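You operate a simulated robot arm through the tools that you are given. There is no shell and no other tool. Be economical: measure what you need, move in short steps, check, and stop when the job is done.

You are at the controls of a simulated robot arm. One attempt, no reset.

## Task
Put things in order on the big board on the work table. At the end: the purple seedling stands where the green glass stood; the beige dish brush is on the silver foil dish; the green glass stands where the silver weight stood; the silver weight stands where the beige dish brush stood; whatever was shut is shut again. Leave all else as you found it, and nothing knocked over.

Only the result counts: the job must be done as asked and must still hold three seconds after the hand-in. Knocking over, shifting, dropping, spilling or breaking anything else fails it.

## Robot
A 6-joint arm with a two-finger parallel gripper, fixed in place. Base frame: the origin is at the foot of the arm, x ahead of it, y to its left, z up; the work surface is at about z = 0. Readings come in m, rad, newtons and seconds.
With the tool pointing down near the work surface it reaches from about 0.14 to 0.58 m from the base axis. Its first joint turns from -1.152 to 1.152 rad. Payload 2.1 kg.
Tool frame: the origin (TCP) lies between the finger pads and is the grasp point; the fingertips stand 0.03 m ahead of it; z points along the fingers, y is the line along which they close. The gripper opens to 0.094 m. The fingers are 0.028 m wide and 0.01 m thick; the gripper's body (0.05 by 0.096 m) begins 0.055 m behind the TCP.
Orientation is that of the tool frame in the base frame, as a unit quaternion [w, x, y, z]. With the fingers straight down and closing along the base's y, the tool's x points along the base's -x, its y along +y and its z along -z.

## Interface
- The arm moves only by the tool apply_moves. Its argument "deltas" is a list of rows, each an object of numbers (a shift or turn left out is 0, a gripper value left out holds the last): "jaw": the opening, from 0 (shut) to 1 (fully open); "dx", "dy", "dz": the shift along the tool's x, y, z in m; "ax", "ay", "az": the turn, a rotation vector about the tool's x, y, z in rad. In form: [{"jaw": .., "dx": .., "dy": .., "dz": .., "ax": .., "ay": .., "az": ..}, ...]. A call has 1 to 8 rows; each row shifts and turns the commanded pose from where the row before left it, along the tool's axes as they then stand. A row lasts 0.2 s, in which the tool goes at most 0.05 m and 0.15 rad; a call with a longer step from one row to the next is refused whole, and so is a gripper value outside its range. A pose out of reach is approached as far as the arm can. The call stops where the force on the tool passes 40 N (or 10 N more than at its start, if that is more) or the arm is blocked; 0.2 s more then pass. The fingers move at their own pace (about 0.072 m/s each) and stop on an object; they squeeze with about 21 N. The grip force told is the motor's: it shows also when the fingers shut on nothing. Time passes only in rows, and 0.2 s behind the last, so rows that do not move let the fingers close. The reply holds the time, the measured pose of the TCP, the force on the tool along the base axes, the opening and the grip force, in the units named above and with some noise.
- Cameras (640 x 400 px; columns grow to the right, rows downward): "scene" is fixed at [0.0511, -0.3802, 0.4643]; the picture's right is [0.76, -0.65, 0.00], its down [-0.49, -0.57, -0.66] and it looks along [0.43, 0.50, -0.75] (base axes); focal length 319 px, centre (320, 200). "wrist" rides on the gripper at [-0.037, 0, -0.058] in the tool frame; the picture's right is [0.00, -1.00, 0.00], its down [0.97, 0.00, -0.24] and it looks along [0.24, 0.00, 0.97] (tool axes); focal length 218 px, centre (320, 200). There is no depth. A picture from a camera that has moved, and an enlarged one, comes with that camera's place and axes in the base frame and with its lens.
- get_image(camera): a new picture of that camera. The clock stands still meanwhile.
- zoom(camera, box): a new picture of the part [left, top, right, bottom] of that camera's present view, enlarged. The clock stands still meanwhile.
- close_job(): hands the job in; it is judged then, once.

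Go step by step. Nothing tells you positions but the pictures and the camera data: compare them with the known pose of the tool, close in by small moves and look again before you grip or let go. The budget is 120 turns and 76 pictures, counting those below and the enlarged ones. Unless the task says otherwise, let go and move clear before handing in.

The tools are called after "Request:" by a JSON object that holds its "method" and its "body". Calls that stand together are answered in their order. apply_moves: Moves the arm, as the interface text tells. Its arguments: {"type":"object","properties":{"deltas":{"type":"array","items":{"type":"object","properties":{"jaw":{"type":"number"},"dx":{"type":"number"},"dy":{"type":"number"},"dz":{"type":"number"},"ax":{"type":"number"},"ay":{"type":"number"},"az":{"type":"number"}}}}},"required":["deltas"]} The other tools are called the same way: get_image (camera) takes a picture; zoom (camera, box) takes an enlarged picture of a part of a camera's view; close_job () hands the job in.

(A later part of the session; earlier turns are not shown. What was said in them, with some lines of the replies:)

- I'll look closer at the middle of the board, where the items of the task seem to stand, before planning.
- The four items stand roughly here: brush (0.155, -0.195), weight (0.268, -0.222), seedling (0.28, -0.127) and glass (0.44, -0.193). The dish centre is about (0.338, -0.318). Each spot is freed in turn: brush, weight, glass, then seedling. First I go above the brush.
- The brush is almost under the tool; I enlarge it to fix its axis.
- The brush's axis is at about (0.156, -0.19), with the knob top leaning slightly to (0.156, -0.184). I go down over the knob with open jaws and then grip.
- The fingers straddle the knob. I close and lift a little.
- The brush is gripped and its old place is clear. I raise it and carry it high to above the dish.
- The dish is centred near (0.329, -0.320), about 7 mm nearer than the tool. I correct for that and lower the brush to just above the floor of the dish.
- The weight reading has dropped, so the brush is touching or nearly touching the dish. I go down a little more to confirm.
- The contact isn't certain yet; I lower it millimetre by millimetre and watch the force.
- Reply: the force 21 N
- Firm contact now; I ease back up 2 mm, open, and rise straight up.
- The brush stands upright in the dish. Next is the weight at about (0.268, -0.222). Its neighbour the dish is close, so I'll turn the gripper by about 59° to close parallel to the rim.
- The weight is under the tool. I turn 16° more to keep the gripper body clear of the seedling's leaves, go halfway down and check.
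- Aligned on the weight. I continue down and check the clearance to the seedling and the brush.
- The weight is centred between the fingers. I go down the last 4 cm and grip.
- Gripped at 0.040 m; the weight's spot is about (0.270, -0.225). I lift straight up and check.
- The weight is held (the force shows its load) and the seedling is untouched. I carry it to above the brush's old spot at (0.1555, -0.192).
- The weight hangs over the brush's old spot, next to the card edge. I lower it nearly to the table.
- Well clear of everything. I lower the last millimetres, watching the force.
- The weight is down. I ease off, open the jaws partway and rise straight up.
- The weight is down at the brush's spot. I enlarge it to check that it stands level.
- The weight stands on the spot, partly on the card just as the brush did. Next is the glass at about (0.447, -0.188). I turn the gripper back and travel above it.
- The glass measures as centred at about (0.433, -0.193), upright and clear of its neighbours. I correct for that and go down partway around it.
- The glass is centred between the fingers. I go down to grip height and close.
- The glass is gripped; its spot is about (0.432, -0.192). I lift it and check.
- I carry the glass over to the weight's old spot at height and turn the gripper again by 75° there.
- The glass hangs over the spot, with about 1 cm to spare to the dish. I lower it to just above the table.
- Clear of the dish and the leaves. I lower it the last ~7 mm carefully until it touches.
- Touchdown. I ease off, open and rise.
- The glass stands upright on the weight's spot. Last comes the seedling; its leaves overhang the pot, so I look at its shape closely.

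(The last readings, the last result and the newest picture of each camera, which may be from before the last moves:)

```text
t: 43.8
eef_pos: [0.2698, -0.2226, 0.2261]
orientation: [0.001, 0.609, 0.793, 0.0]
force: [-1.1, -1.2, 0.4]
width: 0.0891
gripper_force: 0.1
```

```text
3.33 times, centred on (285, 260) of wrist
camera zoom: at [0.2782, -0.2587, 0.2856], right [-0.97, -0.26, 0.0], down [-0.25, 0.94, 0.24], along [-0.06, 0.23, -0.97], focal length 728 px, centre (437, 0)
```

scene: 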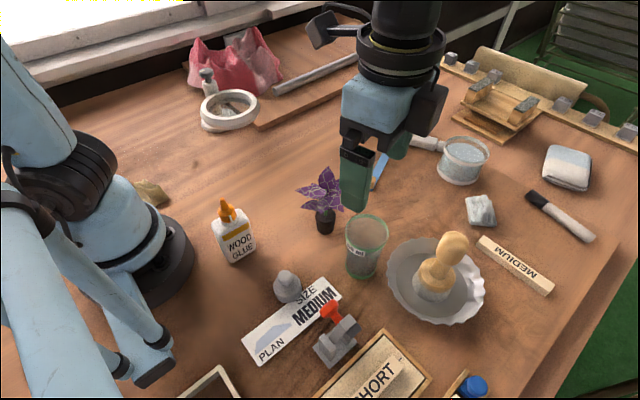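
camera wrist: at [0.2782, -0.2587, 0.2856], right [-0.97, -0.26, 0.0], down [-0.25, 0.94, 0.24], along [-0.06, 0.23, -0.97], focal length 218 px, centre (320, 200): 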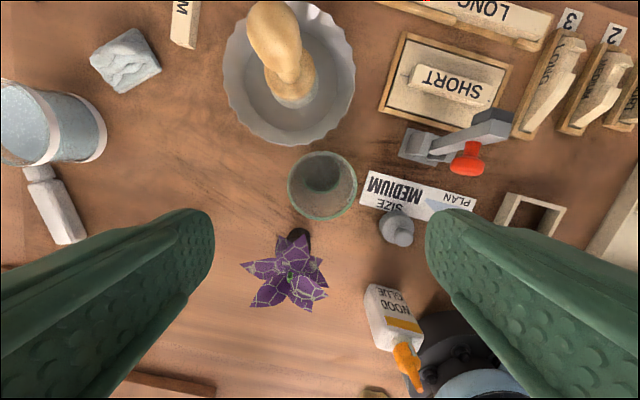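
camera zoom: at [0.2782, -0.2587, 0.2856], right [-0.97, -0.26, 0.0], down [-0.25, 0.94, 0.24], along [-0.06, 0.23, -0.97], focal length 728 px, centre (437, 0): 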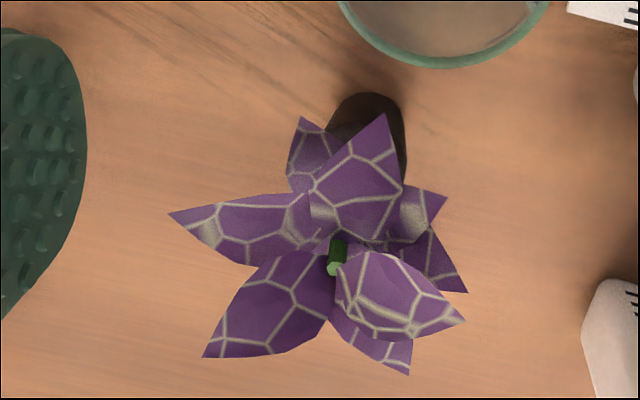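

The pot (centre about (0.277, -0.132), 0.045 tall and 0.035 wide) lies under spreading leaves, so I'll take it from the side with the tool tilted about 60°. I come from the free +y side with the block on the wrist upward. First I go over that free area and turn.

Request:
{"method": "apply_moves", "body": {"deltas": [{"jaw": 0.75, "dx": 0.0455, "dy": 0.014, "dz": -0.0075}, {"dx": 0.0455, "dy": 0.014, "dz": -0.0075}, {"dx": 0.0455, "dy": 0.014, "dz": -0.0075}, {"dx": 0.0455, "dy": 0.014, "dz": -0.0075}, {"az": -0.144}, {"az": -0.144}, {"az": -0.144}, {"az": -0.144}]}}

Request:
{"method": "apply_moves", "body": {"deltas": [{"az": -0.144}, {"az": -0.144}, {"az": -0.144}, {"az": -0.144}, {"az": -0.144}, {"az": -0.144}, {"az": -0.144}, {"az": -0.144}]}}

Request:
{"method": "apply_moves", "body": {"deltas": [{"az": -0.144}, {"az": -0.144}, {"az": -0.144}, {"az": -0.144}, {"az": -0.144}, {"az": -0.144}, {"az": -0.144}, {"az": -0.144}]}}

```text
t: 45.6
eef_pos: [0.2762, -0.0325, 0.2545]
orientation: [0.0, 0.358, 0.934, 0.0]
force: [-0.6, 0.5, -0.6]
width: 0.0704
gripper_force: 0.1
```

```text
t: 47.4
eef_pos: [0.2761, -0.0323, 0.2536]
orientation: [0.001, -0.21, 0.978, -0.001]
force: [-0.2, -0.5, 0.6]
width: 0.0705
gripper_force: 0.1
```

```text
t: 49.2
eef_pos: [0.2754, -0.032, 0.2549]
orientation: [0.0, 0.708, -0.706, 0.001]
force: [-0.3, -1.2, -0.8]
width: 0.0709
gripper_force: 0.1
```

The turn worked: tool x now points along -y. Now I tilt 60° about the tool's y, high above the table.

Request:
{"method": "apply_moves", "body": {"deltas": [{"ay": 0.149}, {"ay": 0.149}, {"ay": 0.149}, {}]}}

Request:
{"method": "apply_moves", "body": {"deltas": [{"ay": 0.15}, {"ay": 0.15}, {"ay": 0.15}, {"ay": 0.15}, {}]}}

Request:
{"method": "get_image", "body": {"camera": "scene"}}

Request:
{"method": "get_image", "body": {"camera": "wrist"}}

```text
t: 50.2
eef_pos: [0.2759, -0.0318, 0.2539]
orientation: [-0.158, -0.689, 0.69, -0.158]
force: [0.1, 0.4, 0.5]
width: 0.0705
gripper_force: 0.2
```

```text
t: 51.4
eef_pos: [0.2747, -0.0337, 0.2538]
orientation: [-0.354, -0.611, 0.612, -0.355]
force: [1.1, 0.7, 0.7]
width: 0.0706
gripper_force: 0.1
```

```text
28 pictures are left
```

scene: 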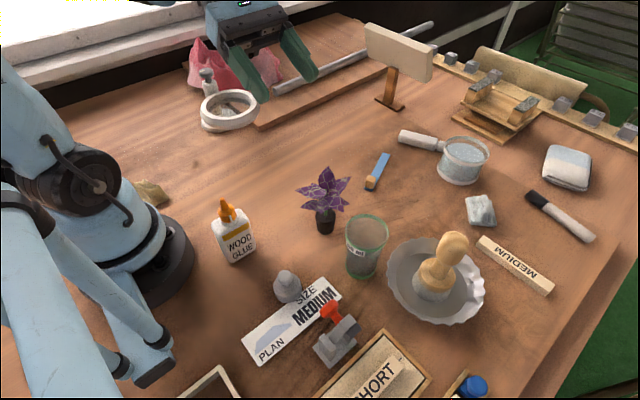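

```text
27 pictures are left
camera wrist: at [0.2748, 0.0362, 0.2508], right [1.0, 0.0, 0.0], down [0.0, -0.27, 0.96], along [0.0, -0.96, -0.27], focal length 218 px, centre (320, 200)
```

wrist: 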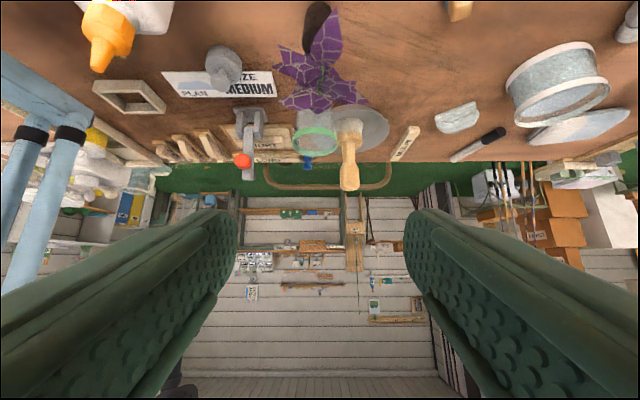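

The tilt holds exactly (tool z = (0, -0.87, -0.5)). I lower the tool beside the seedling over the empty table and check.

Request:
{"method": "apply_moves", "body": {"deltas": [{"dx": -0.039, "dz": 0.0225}, {"dx": -0.039, "dz": 0.0225}, {"dx": -0.039, "dz": 0.0225}, {"dx": -0.026, "dz": 0.015}, {}]}}

Request:
{"method": "get_image", "body": {"camera": "scene"}}

Request:
{"method": "get_image", "body": {"camera": "wrist"}}

```text
t: 52.6
eef_pos: [0.276, -0.0305, 0.0884]
orientation: [-0.354, -0.611, 0.613, -0.354]
force: [0.5, 1.1, 0.7]
width: 0.0706
gripper_force: 0.1
```

```text
26 pictures are left
```

scene: 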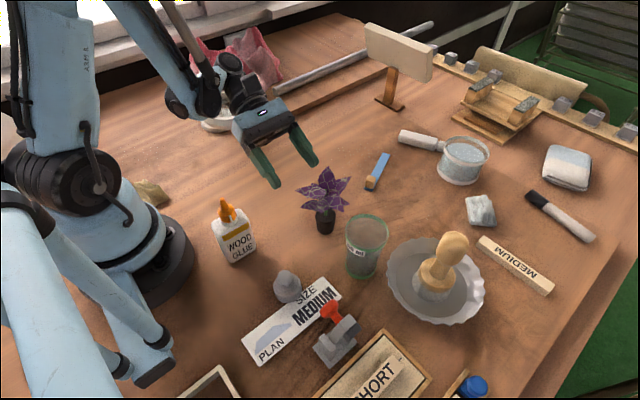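

```text
25 pictures are left
camera wrist: at [0.2759, 0.0375, 0.0861], right [1.0, 0.0, 0.0], down [0.0, -0.28, 0.96], along [0.0, -0.96, -0.28], focal length 218 px, centre (320, 200)
```

wrist: 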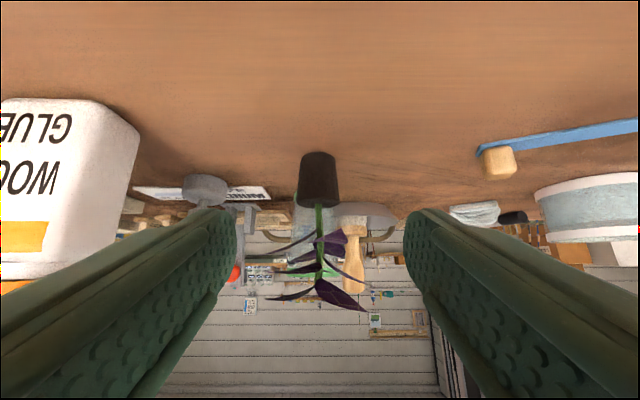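

The side view shows the pot clearly at (0.275, -0.134), with the leaves starting above z≈0.06, so the fingers fit beneath. I go down to grip height and halfway forward.

Request:
{"method": "apply_moves", "body": {"deltas": [{"dx": -0.0202, "dz": 0.0175}, {"dx": -0.0202, "dz": 0.0174}, {}, {"dx": 0.01, "dz": 0.0173}, {}]}}

Request:
{"method": "get_image", "body": {"camera": "wrist"}}

Request:
{"method": "zoom", "body": {"camera": "scene", "box": [220, 100, 400, 280]}}

```text
t: 53.8
eef_pos: [0.2947, -0.0519, 0.0608]
orientation: [-0.354, -0.611, 0.614, -0.353]
force: [0.2, -1.0, -0.1]
width: 0.0705
gripper_force: 0.1
out of reach, approached as far as the arm can: row 1, 2, 4
```

```text
24 pictures are left
camera wrist: at [0.2941, 0.0159, 0.0586], right [1.0, 0.0, 0.0], down [0.0, -0.28, 0.96], along [0.0, -0.96, -0.28], focal length 218 px, centre (320, 200)
```

wrist: 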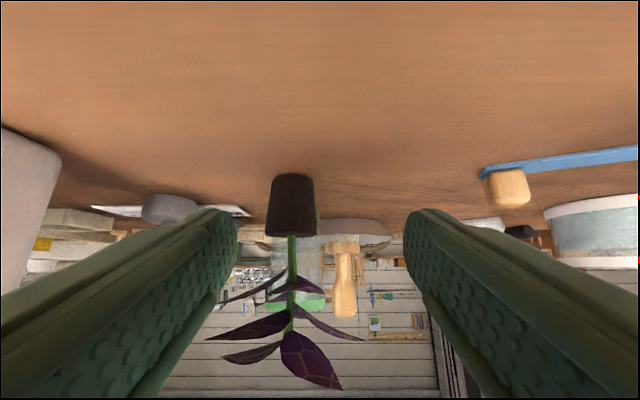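

```text
2.22 times, centred on (310, 190) of scene
camera zoom: at [0.0511, -0.3802, 0.4643], right [0.76, -0.65, 0.0], down [-0.49, -0.57, -0.66], along [0.43, 0.5, -0.75], focal length 708 px, centre (342, 222)
```

zoom: 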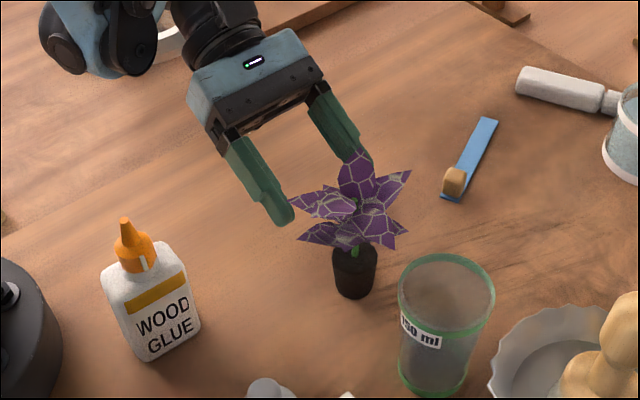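

The arm runs out of joint range with this tilt so low down. I go back up and try a different approach direction.

Request:
{"method": "apply_moves", "body": {"deltas": [{"dx": -0.01, "dz": -0.0173}, {"dx": 0.039, "dz": -0.0225}, {"dx": 0.026, "dz": -0.015}, {}]}}

```text
t: 54.8
eef_pos: [0.2958, -0.0333, 0.1367]
orientation: [-0.354, -0.611, 0.614, -0.354]
force: [0.0, -0.3, -0.3]
width: 0.0706
gripper_force: 0.0
```

Resynced at (0.296, -0.033, 0.137). I swing the approach direction 30° further outward from the base and test going down there.

Request:
{"method": "apply_moves", "body": {"deltas": [{"ax": -0.1135, "az": 0.0655}, {"ax": -0.1135, "az": 0.0655}, {"ax": -0.1135, "az": 0.0655}, {"ax": -0.1135, "az": 0.0655}, {"dx": -0.0247, "dy": -0.0107, "dz": 0.0173}, {"dx": -0.0247, "dy": -0.0107, "dz": 0.0173}, {}]}}

```text
t: 56.4
eef_pos: [0.3311, -0.1631, 0.0752]
orientation: [-0.433, -0.432, 0.751, -0.25]
force: [0.3, -0.6, 0.0]
width: 0.0703
gripper_force: 0.1
out of reach, approached as far as the arm can: row 1, 2, 3, 4
```

The arm drifted while out of reach, so I check for any contact right away.

Request:
{"method": "get_image", "body": {"camera": "scene"}}

Request:
{"method": "get_image", "body": {"camera": "wrist"}}

```text
22 pictures are left
```

scene: 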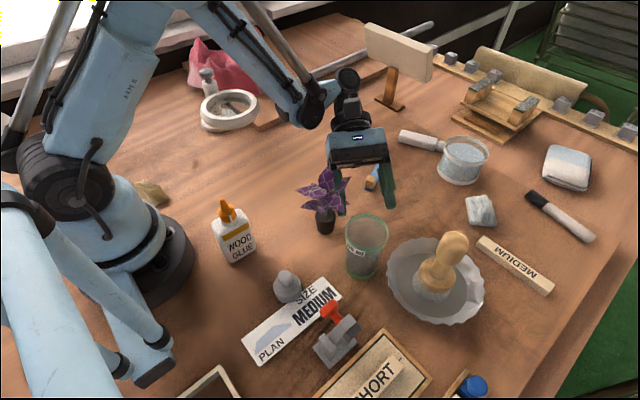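

```text
21 pictures are left
camera wrist: at [0.3659, -0.1029, 0.0724], right [0.87, -0.5, 0.0], down [-0.14, -0.24, 0.96], along [-0.48, -0.83, -0.28], focal length 218 px, centre (320, 200)
```

wrist: 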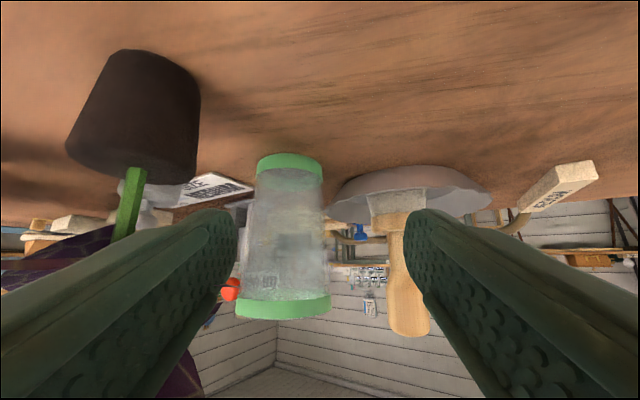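

Nothing was touched: the seedling and glass still stand. I back out along the tool axis, upward and away.

Request:
{"method": "apply_moves", "body": {"deltas": [{"dz": -0.02}, {"dz": -0.03}, {"dz": -0.04}, {}]}}

```text
t: 57.4
eef_pos: [0.3738, -0.1436, 0.1232]
orientation: [-0.427, -0.436, 0.751, -0.254]
force: [-0.8, 0.9, 0.5]
width: 0.0705
gripper_force: 0.0
out of reach, approached as far as the arm can: row 2, 3
```

Request:
{"method": "apply_moves", "body": {"deltas": [{"dx": 0.035, "dz": -0.02}, {"dx": 0.035, "dz": -0.02}, {"dx": 0.035, "dz": -0.02}, {}]}}

Request:
{"method": "get_image", "body": {"camera": "scene"}}

```text
t: 58.4
eef_pos: [0.3737, -0.1486, 0.2443]
orientation: [-0.43, -0.434, 0.75, -0.252]
force: [0.4, 0.4, -0.9]
width: 0.0706
gripper_force: 0.0
out of reach, approached as far as the arm can: row 1
```

```text
20 pictures are left
```

scene: 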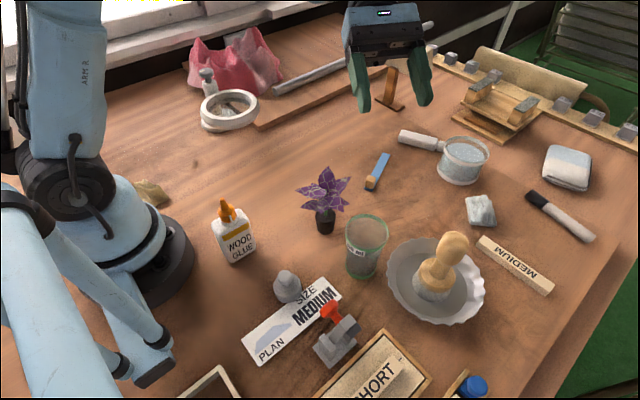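

Everything stands as before. I swing the approach direction the other way (h at about -65°), which suits the arm better.

Request:
{"method": "apply_moves", "body": {"deltas": [{"ax": 0.1188, "az": -0.0686}, {"ax": 0.1188, "az": -0.0686}, {"ax": 0.1188, "az": -0.0686}, {"ax": 0.1188, "az": -0.0686}, {"ax": 0.1188, "az": -0.0686}, {"ax": 0.1188, "az": -0.0686}, {"ax": 0.1188, "az": -0.0686}, {}]}}

```text
t: 60.2
eef_pos: [0.3721, -0.1477, 0.2428]
orientation: [0.268, 0.73, -0.465, 0.423]
force: [0.2, 0.3, -0.3]
width: 0.0706
gripper_force: 0.0
```

Orientation as wanted. I travel to the start point beside the seedling and come down partway.

Request:
{"method": "apply_moves", "body": {"deltas": [{"dx": -0.018, "dy": 0.0205, "dz": -0.0312}, {"dx": -0.018, "dy": 0.0205, "dz": -0.0312}, {"dx": -0.018, "dy": 0.0205, "dz": -0.0312}, {"dx": -0.018, "dy": 0.0205, "dz": -0.0312}, {"dx": -0.039, "dz": 0.0225}, {"dx": -0.039, "dz": 0.0225}, {"dx": -0.039, "dz": 0.0225}, {}]}}

```text
t: 62.0
eef_pos: [0.2364, -0.0524, 0.1153]
orientation: [0.27, 0.729, -0.465, 0.423]
force: [0.5, 0.2, 0.7]
width: 0.0706
gripper_force: 0.1
out of reach, approached as far as the arm can: row 7
```

This tilt isn't reachable so low near the base. New plan: a vertical grip, with the jaws wide open along the axis where the leaves leave gaps (azimuth 25°/205°). My present heading gives exactly that once I take the tilt out. I go up and straighten the tool.

Request:
{"method": "apply_moves", "body": {"deltas": [{"dx": 0.039, "dz": -0.0225}, {"dx": 0.039, "dz": -0.0225}, {"dx": 0.039, "dz": -0.0225}, {}]}}

Request:
{"method": "apply_moves", "body": {"deltas": [{"jaw": 1, "ay": -0.1496}, {"ay": -0.1496}, {"ay": -0.1496}, {"ay": -0.1496}, {"ay": -0.1496}, {"ay": -0.1496}, {"ay": -0.1496}, {}]}}

```text
t: 63.0
eef_pos: [0.2367, -0.05, 0.2511]
orientation: [0.269, 0.729, -0.466, 0.423]
force: [0.5, -0.1, -0.3]
width: 0.0704
gripper_force: 0.1
```

```text
t: 64.8
eef_pos: [0.2379, -0.052, 0.251]
orientation: [0.0, 0.843, -0.538, 0.001]
force: [0.3, 0.5, 0.7]
width: 0.094
gripper_force: 0.1
```

Vertical again. I move over the seedling and look down.

Request:
{"method": "apply_moves", "body": {"deltas": [{"dx": 0.0445}, {"dx": 0.0445}, {}]}}

Request:
{"method": "get_image", "body": {"camera": "wrist"}}

```text
t: 65.6
eef_pos: [0.2766, -0.1345, 0.2522]
orientation: [0.0, 0.843, -0.537, 0.001]
force: [0.0, 0.0, 0.6]
width: 0.094
gripper_force: 0.1
```

```text
19 pictures are left
camera wrist: at [0.2599, -0.1008, 0.3104], right [0.91, 0.42, 0.0], down [0.41, -0.88, 0.24], along [0.1, -0.22, -0.97], focal length 218 px, centre (320, 200)
```

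wrist: 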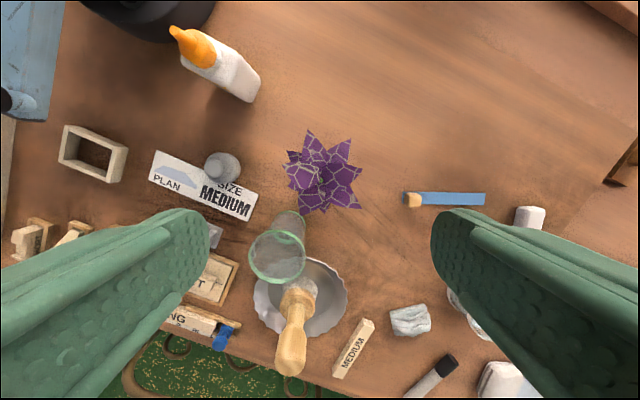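

Request:
{"method": "zoom", "body": {"camera": "wrist", "box": [270, 120, 370, 220]}}

```text
4.00 times, centred on (320, 170) of wrist
camera zoom: at [0.2599, -0.1008, 0.3104], right [0.91, 0.42, 0.0], down [0.41, -0.88, 0.24], along [0.1, -0.22, -0.97], focal length 873 px, centre (320, 320)
```

zoom: 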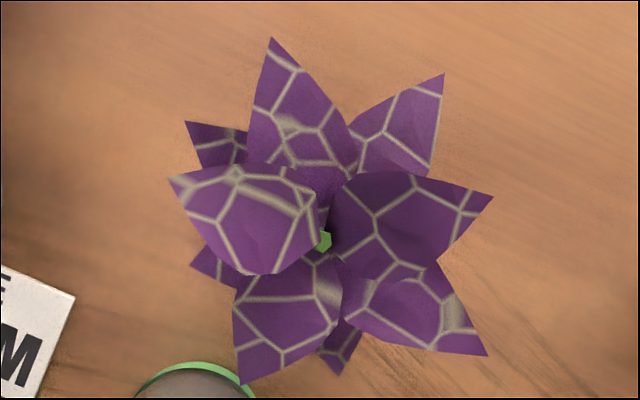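

Seen from above, the leaves span about ±0.044 m along the closing axis, so the wide-open fingers (±0.047 m) just clear them. I centre finely and go down partway.

Request:
{"method": "apply_moves", "body": {"deltas": [{"dx": -0.003, "dy": -0.001}, {"dz": 0.045}, {"dz": 0.045}, {"dz": 0.02}, {}]}}

Request:
{"method": "get_image", "body": {"camera": "wrist"}}

Request:
{"method": "zoom", "body": {"camera": "scene", "box": [260, 90, 420, 250]}}

```text
t: 66.8
eef_pos: [0.2745, -0.1267, 0.1416]
orientation: [0.0, 0.844, -0.537, 0.001]
force: [-0.1, 0.4, 0.0]
width: 0.0942
gripper_force: 0.1
```

```text
17 pictures are left
camera wrist: at [0.2576, -0.0942, 0.2003], right [0.91, 0.42, 0.0], down [0.41, -0.88, 0.24], along [0.1, -0.22, -0.97], focal length 218 px, centre (320, 200)
```

wrist: 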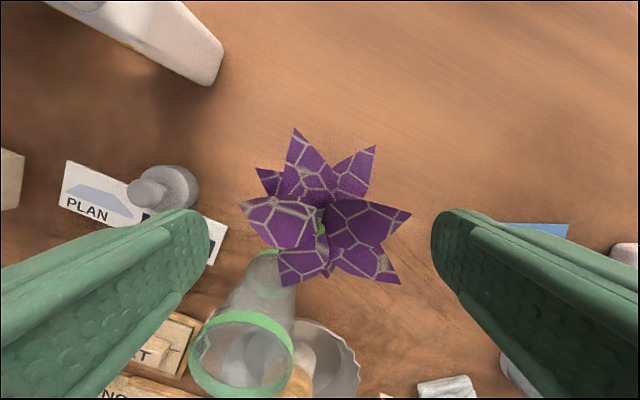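

```text
2.50 times, centred on (340, 170) of scene
camera zoom: at [0.051, -0.3802, 0.4643], right [0.76, -0.65, 0.0], down [-0.49, -0.57, -0.66], along [0.43, 0.5, -0.75], focal length 797 px, centre (270, 275)
```

zoom: 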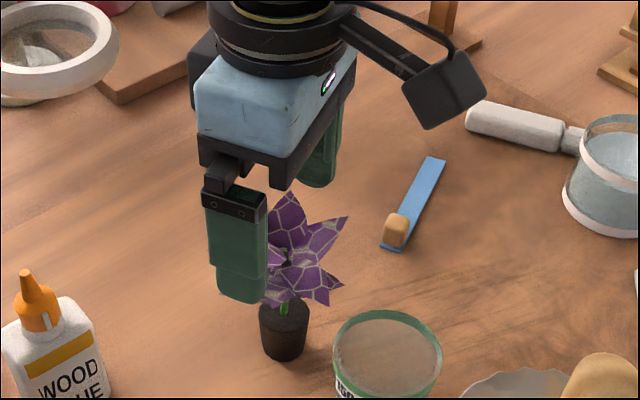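

Well centred on the stem and clear on both sides. I go down around the plant to the pot's upper edge.

Request:
{"method": "apply_moves", "body": {"deltas": [{"dx": 0.003, "dz": 0.025}, {"dz": 0.025}, {"dz": 0.015}, {}]}}

Request:
{"method": "get_image", "body": {"camera": "wrist"}}

Request:
{"method": "zoom", "body": {"camera": "scene", "box": [260, 90, 420, 250]}}

```text
t: 67.8
eef_pos: [0.2771, -0.131, 0.0771]
orientation: [0.0, 0.843, -0.537, 0.001]
force: [-0.2, 0.1, -0.8]
width: 0.094
gripper_force: 0.0
```

```text
15 pictures are left
camera wrist: at [0.2613, -0.0974, 0.1358], right [0.91, 0.42, 0.0], down [0.41, -0.88, 0.24], along [0.1, -0.22, -0.97], focal length 218 px, centre (320, 200)
```

wrist: 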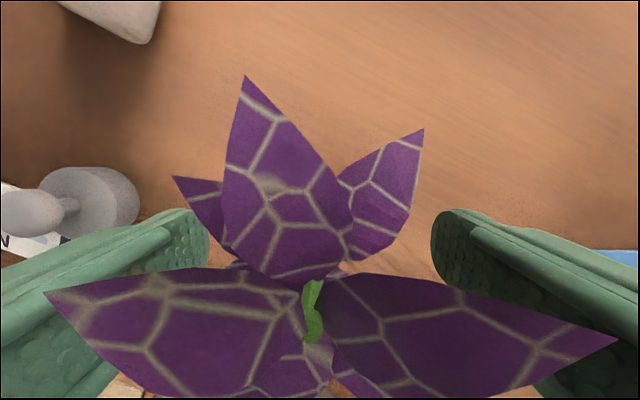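

```text
2.50 times, centred on (340, 170) of scene
camera zoom: at [0.051, -0.3802, 0.4643], right [0.76, -0.65, 0.0], down [-0.49, -0.57, -0.66], along [0.43, 0.5, -0.75], focal length 797 px, centre (270, 275)
```

zoom: 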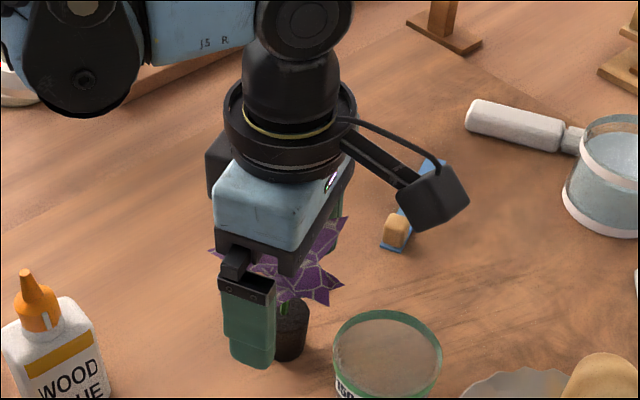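

No contact yet and the plant stands undisturbed. I go down 12 mm more and close the fingers gently at first.

Request:
{"method": "apply_moves", "body": {"deltas": [{"dz": 0.006}, {"dz": 0.006}, {"jaw": 0.8}, {"jaw": 0.7}, {}]}}

Request:
{"method": "get_image", "body": {"camera": "wrist"}}

Request:
{"method": "zoom", "body": {"camera": "scene", "box": [260, 90, 420, 250]}}

```text
t: 69.0
eef_pos: [0.2767, -0.1303, 0.0655]
orientation: [-0.001, 0.843, -0.537, 0.001]
force: [0.7, 0.2, 0.5]
width: 0.0657
gripper_force: 0.1
```

```text
13 pictures are left
camera wrist: at [0.2609, -0.0969, 0.1237], right [0.91, 0.42, 0.0], down [0.41, -0.88, 0.24], along [0.1, -0.22, -0.97], focal length 218 px, centre (320, 200)
```

wrist: 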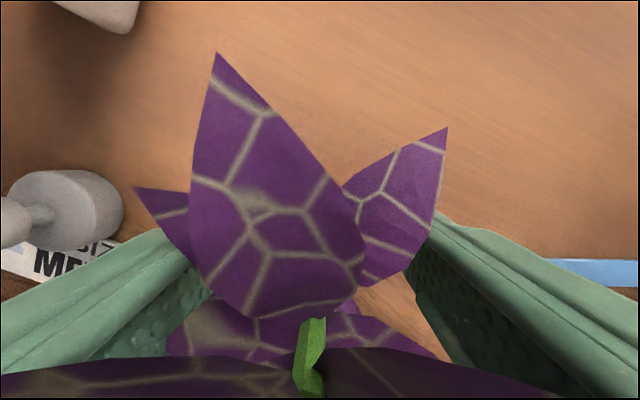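

```text
2.50 times, centred on (340, 170) of scene
camera zoom: at [0.0511, -0.3802, 0.4643], right [0.76, -0.65, 0.0], down [-0.49, -0.57, -0.66], along [0.43, 0.5, -0.75], focal length 797 px, centre (270, 275)
```

zoom: 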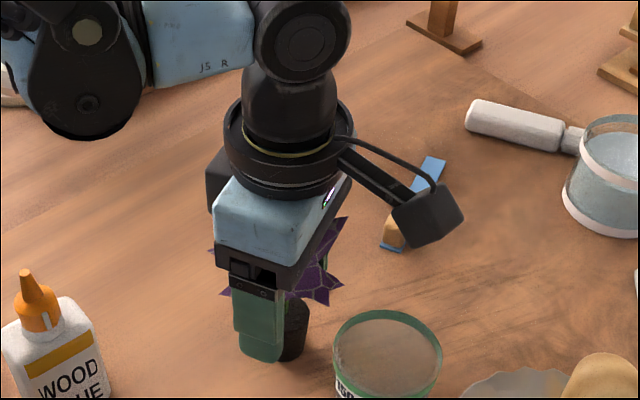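

The leaves give way without the plant moving. I go 5 mm lower and close on the pot.

Request:
{"method": "apply_moves", "body": {"deltas": [{"dz": 0.005}, {}, {"jaw": 0}, {}, {}, {}]}}

Request:
{"method": "apply_moves", "body": {"deltas": [{"dz": -0.01}, {"dz": -0.03}, {"dz": -0.04}, {}]}}

Request:
{"method": "get_image", "body": {"camera": "scene"}}

```text
t: 70.4
eef_pos: [0.2767, -0.131, 0.0604]
orientation: [0.0, 0.844, -0.537, 0.001]
force: [-1.3, -0.3, 0.3]
width: 0.0341
gripper_force: 14.1
```

```text
t: 71.4
eef_pos: [0.2772, -0.1307, 0.1378]
orientation: [0.0, 0.843, -0.537, 0.001]
force: [-0.4, -0.2, -1.0]
width: 0.0342
gripper_force: 14.0
```

```text
11 pictures are left
```

scene: 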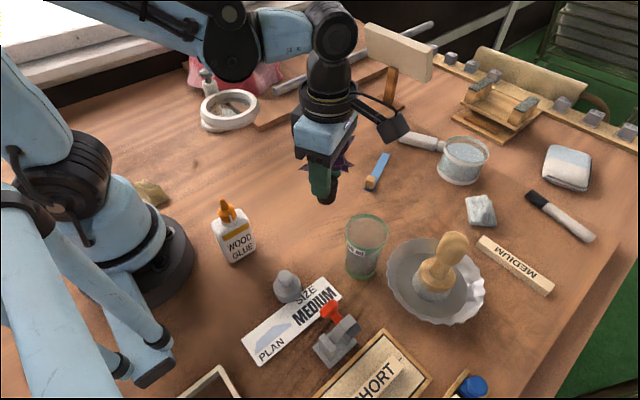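

The pot is held firmly. I raise a little and carry it to above the glass's old spot at (0.432, -0.192).

Request:
{"method": "apply_moves", "body": {"deltas": [{"dz": -0.03}, {"dx": 0.0302, "dy": -0.0287}, {"dx": 0.0302, "dy": -0.0287}, {"dx": 0.0302, "dy": -0.0287}, {"dx": 0.0302, "dy": -0.0287}, {}, {"dz": 0.04}, {}]}}

Request:
{"method": "get_image", "body": {"camera": "scene"}}

```text
t: 73.2
eef_pos: [0.4329, -0.1937, 0.1308]
orientation: [-0.001, 0.844, -0.537, 0.002]
force: [-0.2, 0.7, -1.9]
width: 0.0341
gripper_force: 14.0
```

```text
10 pictures are left
```

scene: 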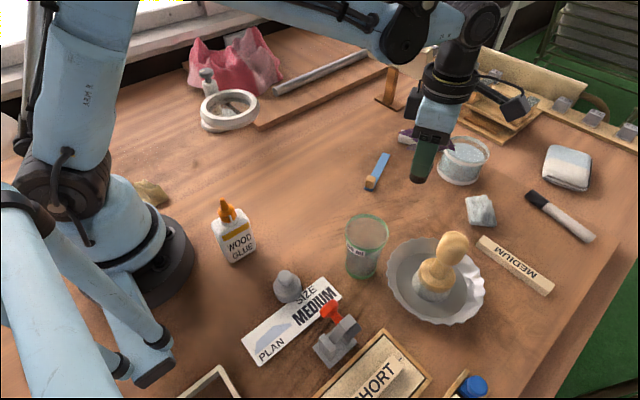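

On the spot and clear around. I lower it to just above the table and then step by step.

Request:
{"method": "apply_moves", "body": {"deltas": [{"dz": 0.035}, {"dz": 0.025}, {"dz": 0.005}, {}]}}

Request:
{"method": "apply_moves", "body": {"deltas": [{"dz": 0.003}, {}]}}

Request:
{"method": "apply_moves", "body": {"deltas": [{"dz": 0.0015}, {}]}}

```text
t: 74.2
eef_pos: [0.432, -0.1936, 0.0649]
orientation: [0.0, 0.844, -0.537, 0.002]
force: [-0.3, -0.5, -2.2]
width: 0.0342
gripper_force: 13.5
```

```text
t: 74.8
eef_pos: [0.4306, -0.1931, 0.0623]
orientation: [0.0, 0.844, -0.537, 0.001]
force: [0.1, -0.4, -2.1]
width: 0.0342
gripper_force: 13.5
```

```text
t: 75.4
eef_pos: [0.4311, -0.1928, 0.0605]
orientation: [0.0, 0.843, -0.537, 0.002]
force: [0.5, 0.2, -1.1]
width: 0.0343
gripper_force: 13.7
```

Request:
{"method": "apply_moves", "body": {"deltas": [{"dz": 0.001}, {}]}}

Request:
{"method": "apply_moves", "body": {"deltas": [{"dz": 0.001}, {}]}}

```text
t: 76.0
eef_pos: [0.4315, -0.1925, 0.0601]
orientation: [0.001, 0.843, -0.538, 0.001]
force: [-4.0, -1.5, 11.1]
width: 0.0338
gripper_force: 14.5
```

```text
t: 76.6
eef_pos: [0.4309, -0.1925, 0.0593]
orientation: [0.001, 0.843, -0.537, 0.002]
force: [-1.9, -1.0, 10.8]
width: 0.0342
gripper_force: 13.7
```

The pot is down. I ease off, open and rise straight up.

Request:
{"method": "apply_moves", "body": {"deltas": [{"dz": -0.001}, {"jaw": 0.95}, {}, {}, {"dz": -0.03}, {"dz": -0.045}, {"dz": -0.045}, {"dz": -0.045}]}}

Request:
{"method": "get_image", "body": {"camera": "scene"}}

Request:
{"method": "get_image", "body": {"camera": "wrist"}}

```text
t: 78.4
eef_pos: [0.4308, -0.1934, 0.2263]
orientation: [-0.001, 0.844, -0.537, 0.001]
force: [0.5, -0.3, -0.2]
width: 0.0893
gripper_force: 0.0
```

```text
9 pictures are left
```

scene: 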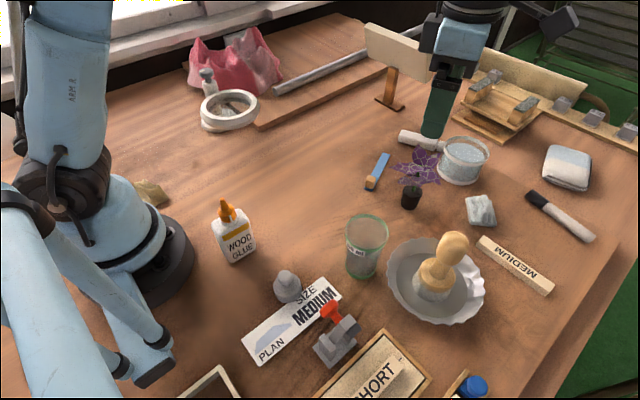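

```text
8 pictures are left
camera wrist: at [0.4148, -0.1594, 0.2851], right [0.91, 0.42, 0.0], down [0.41, -0.88, 0.24], along [0.1, -0.22, -0.97], focal length 218 px, centre (320, 200)
```

wrist: 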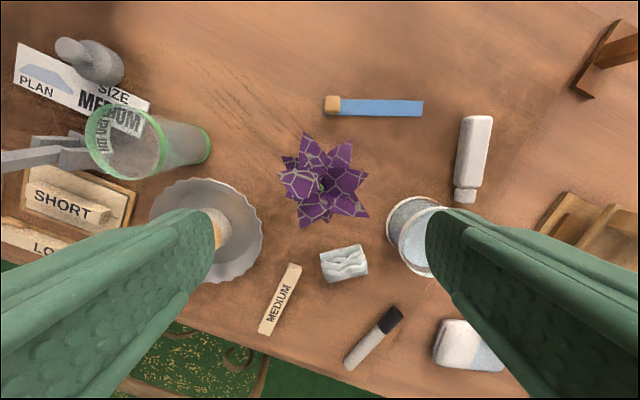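

All four items are in place. A last enlarged check that everything stands properly.

Request:
{"method": "zoom", "body": {"camera": "scene", "box": [240, 120, 520, 340]}}

```text
1.82 times, centred on (380, 230) of scene
camera zoom: at [0.051, -0.3802, 0.4643], right [0.76, -0.65, 0.0], down [-0.49, -0.57, -0.66], along [0.43, 0.5, -0.75], focal length 580 px, centre (211, 146)
```

zoom: 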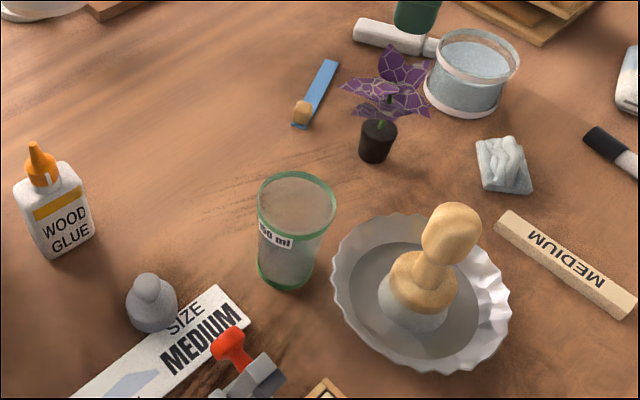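

Everything stands upright in its place, the arm is clear, and I opened nothing that would need shutting. I hand in.

Request:
{"method": "close_job", "body": {}}

```text
The job is handed in.
```

I handed the job in with all four items moved, everything upright in the last picture, and the arm clear.

- **Brush:** it stands in the foil dish.
- **Weight:** it is on the brush's old spot, within about 5 mm by my estimate. It rests partly on the edge of the card and leans slightly.
- **Glass:** it is on the weight's old spot, about 1 cm from the dish.
- **Seedling:** it is on the glass's old spot.

I opened nothing, so nothing needed shutting again. I noticed nothing else moved.
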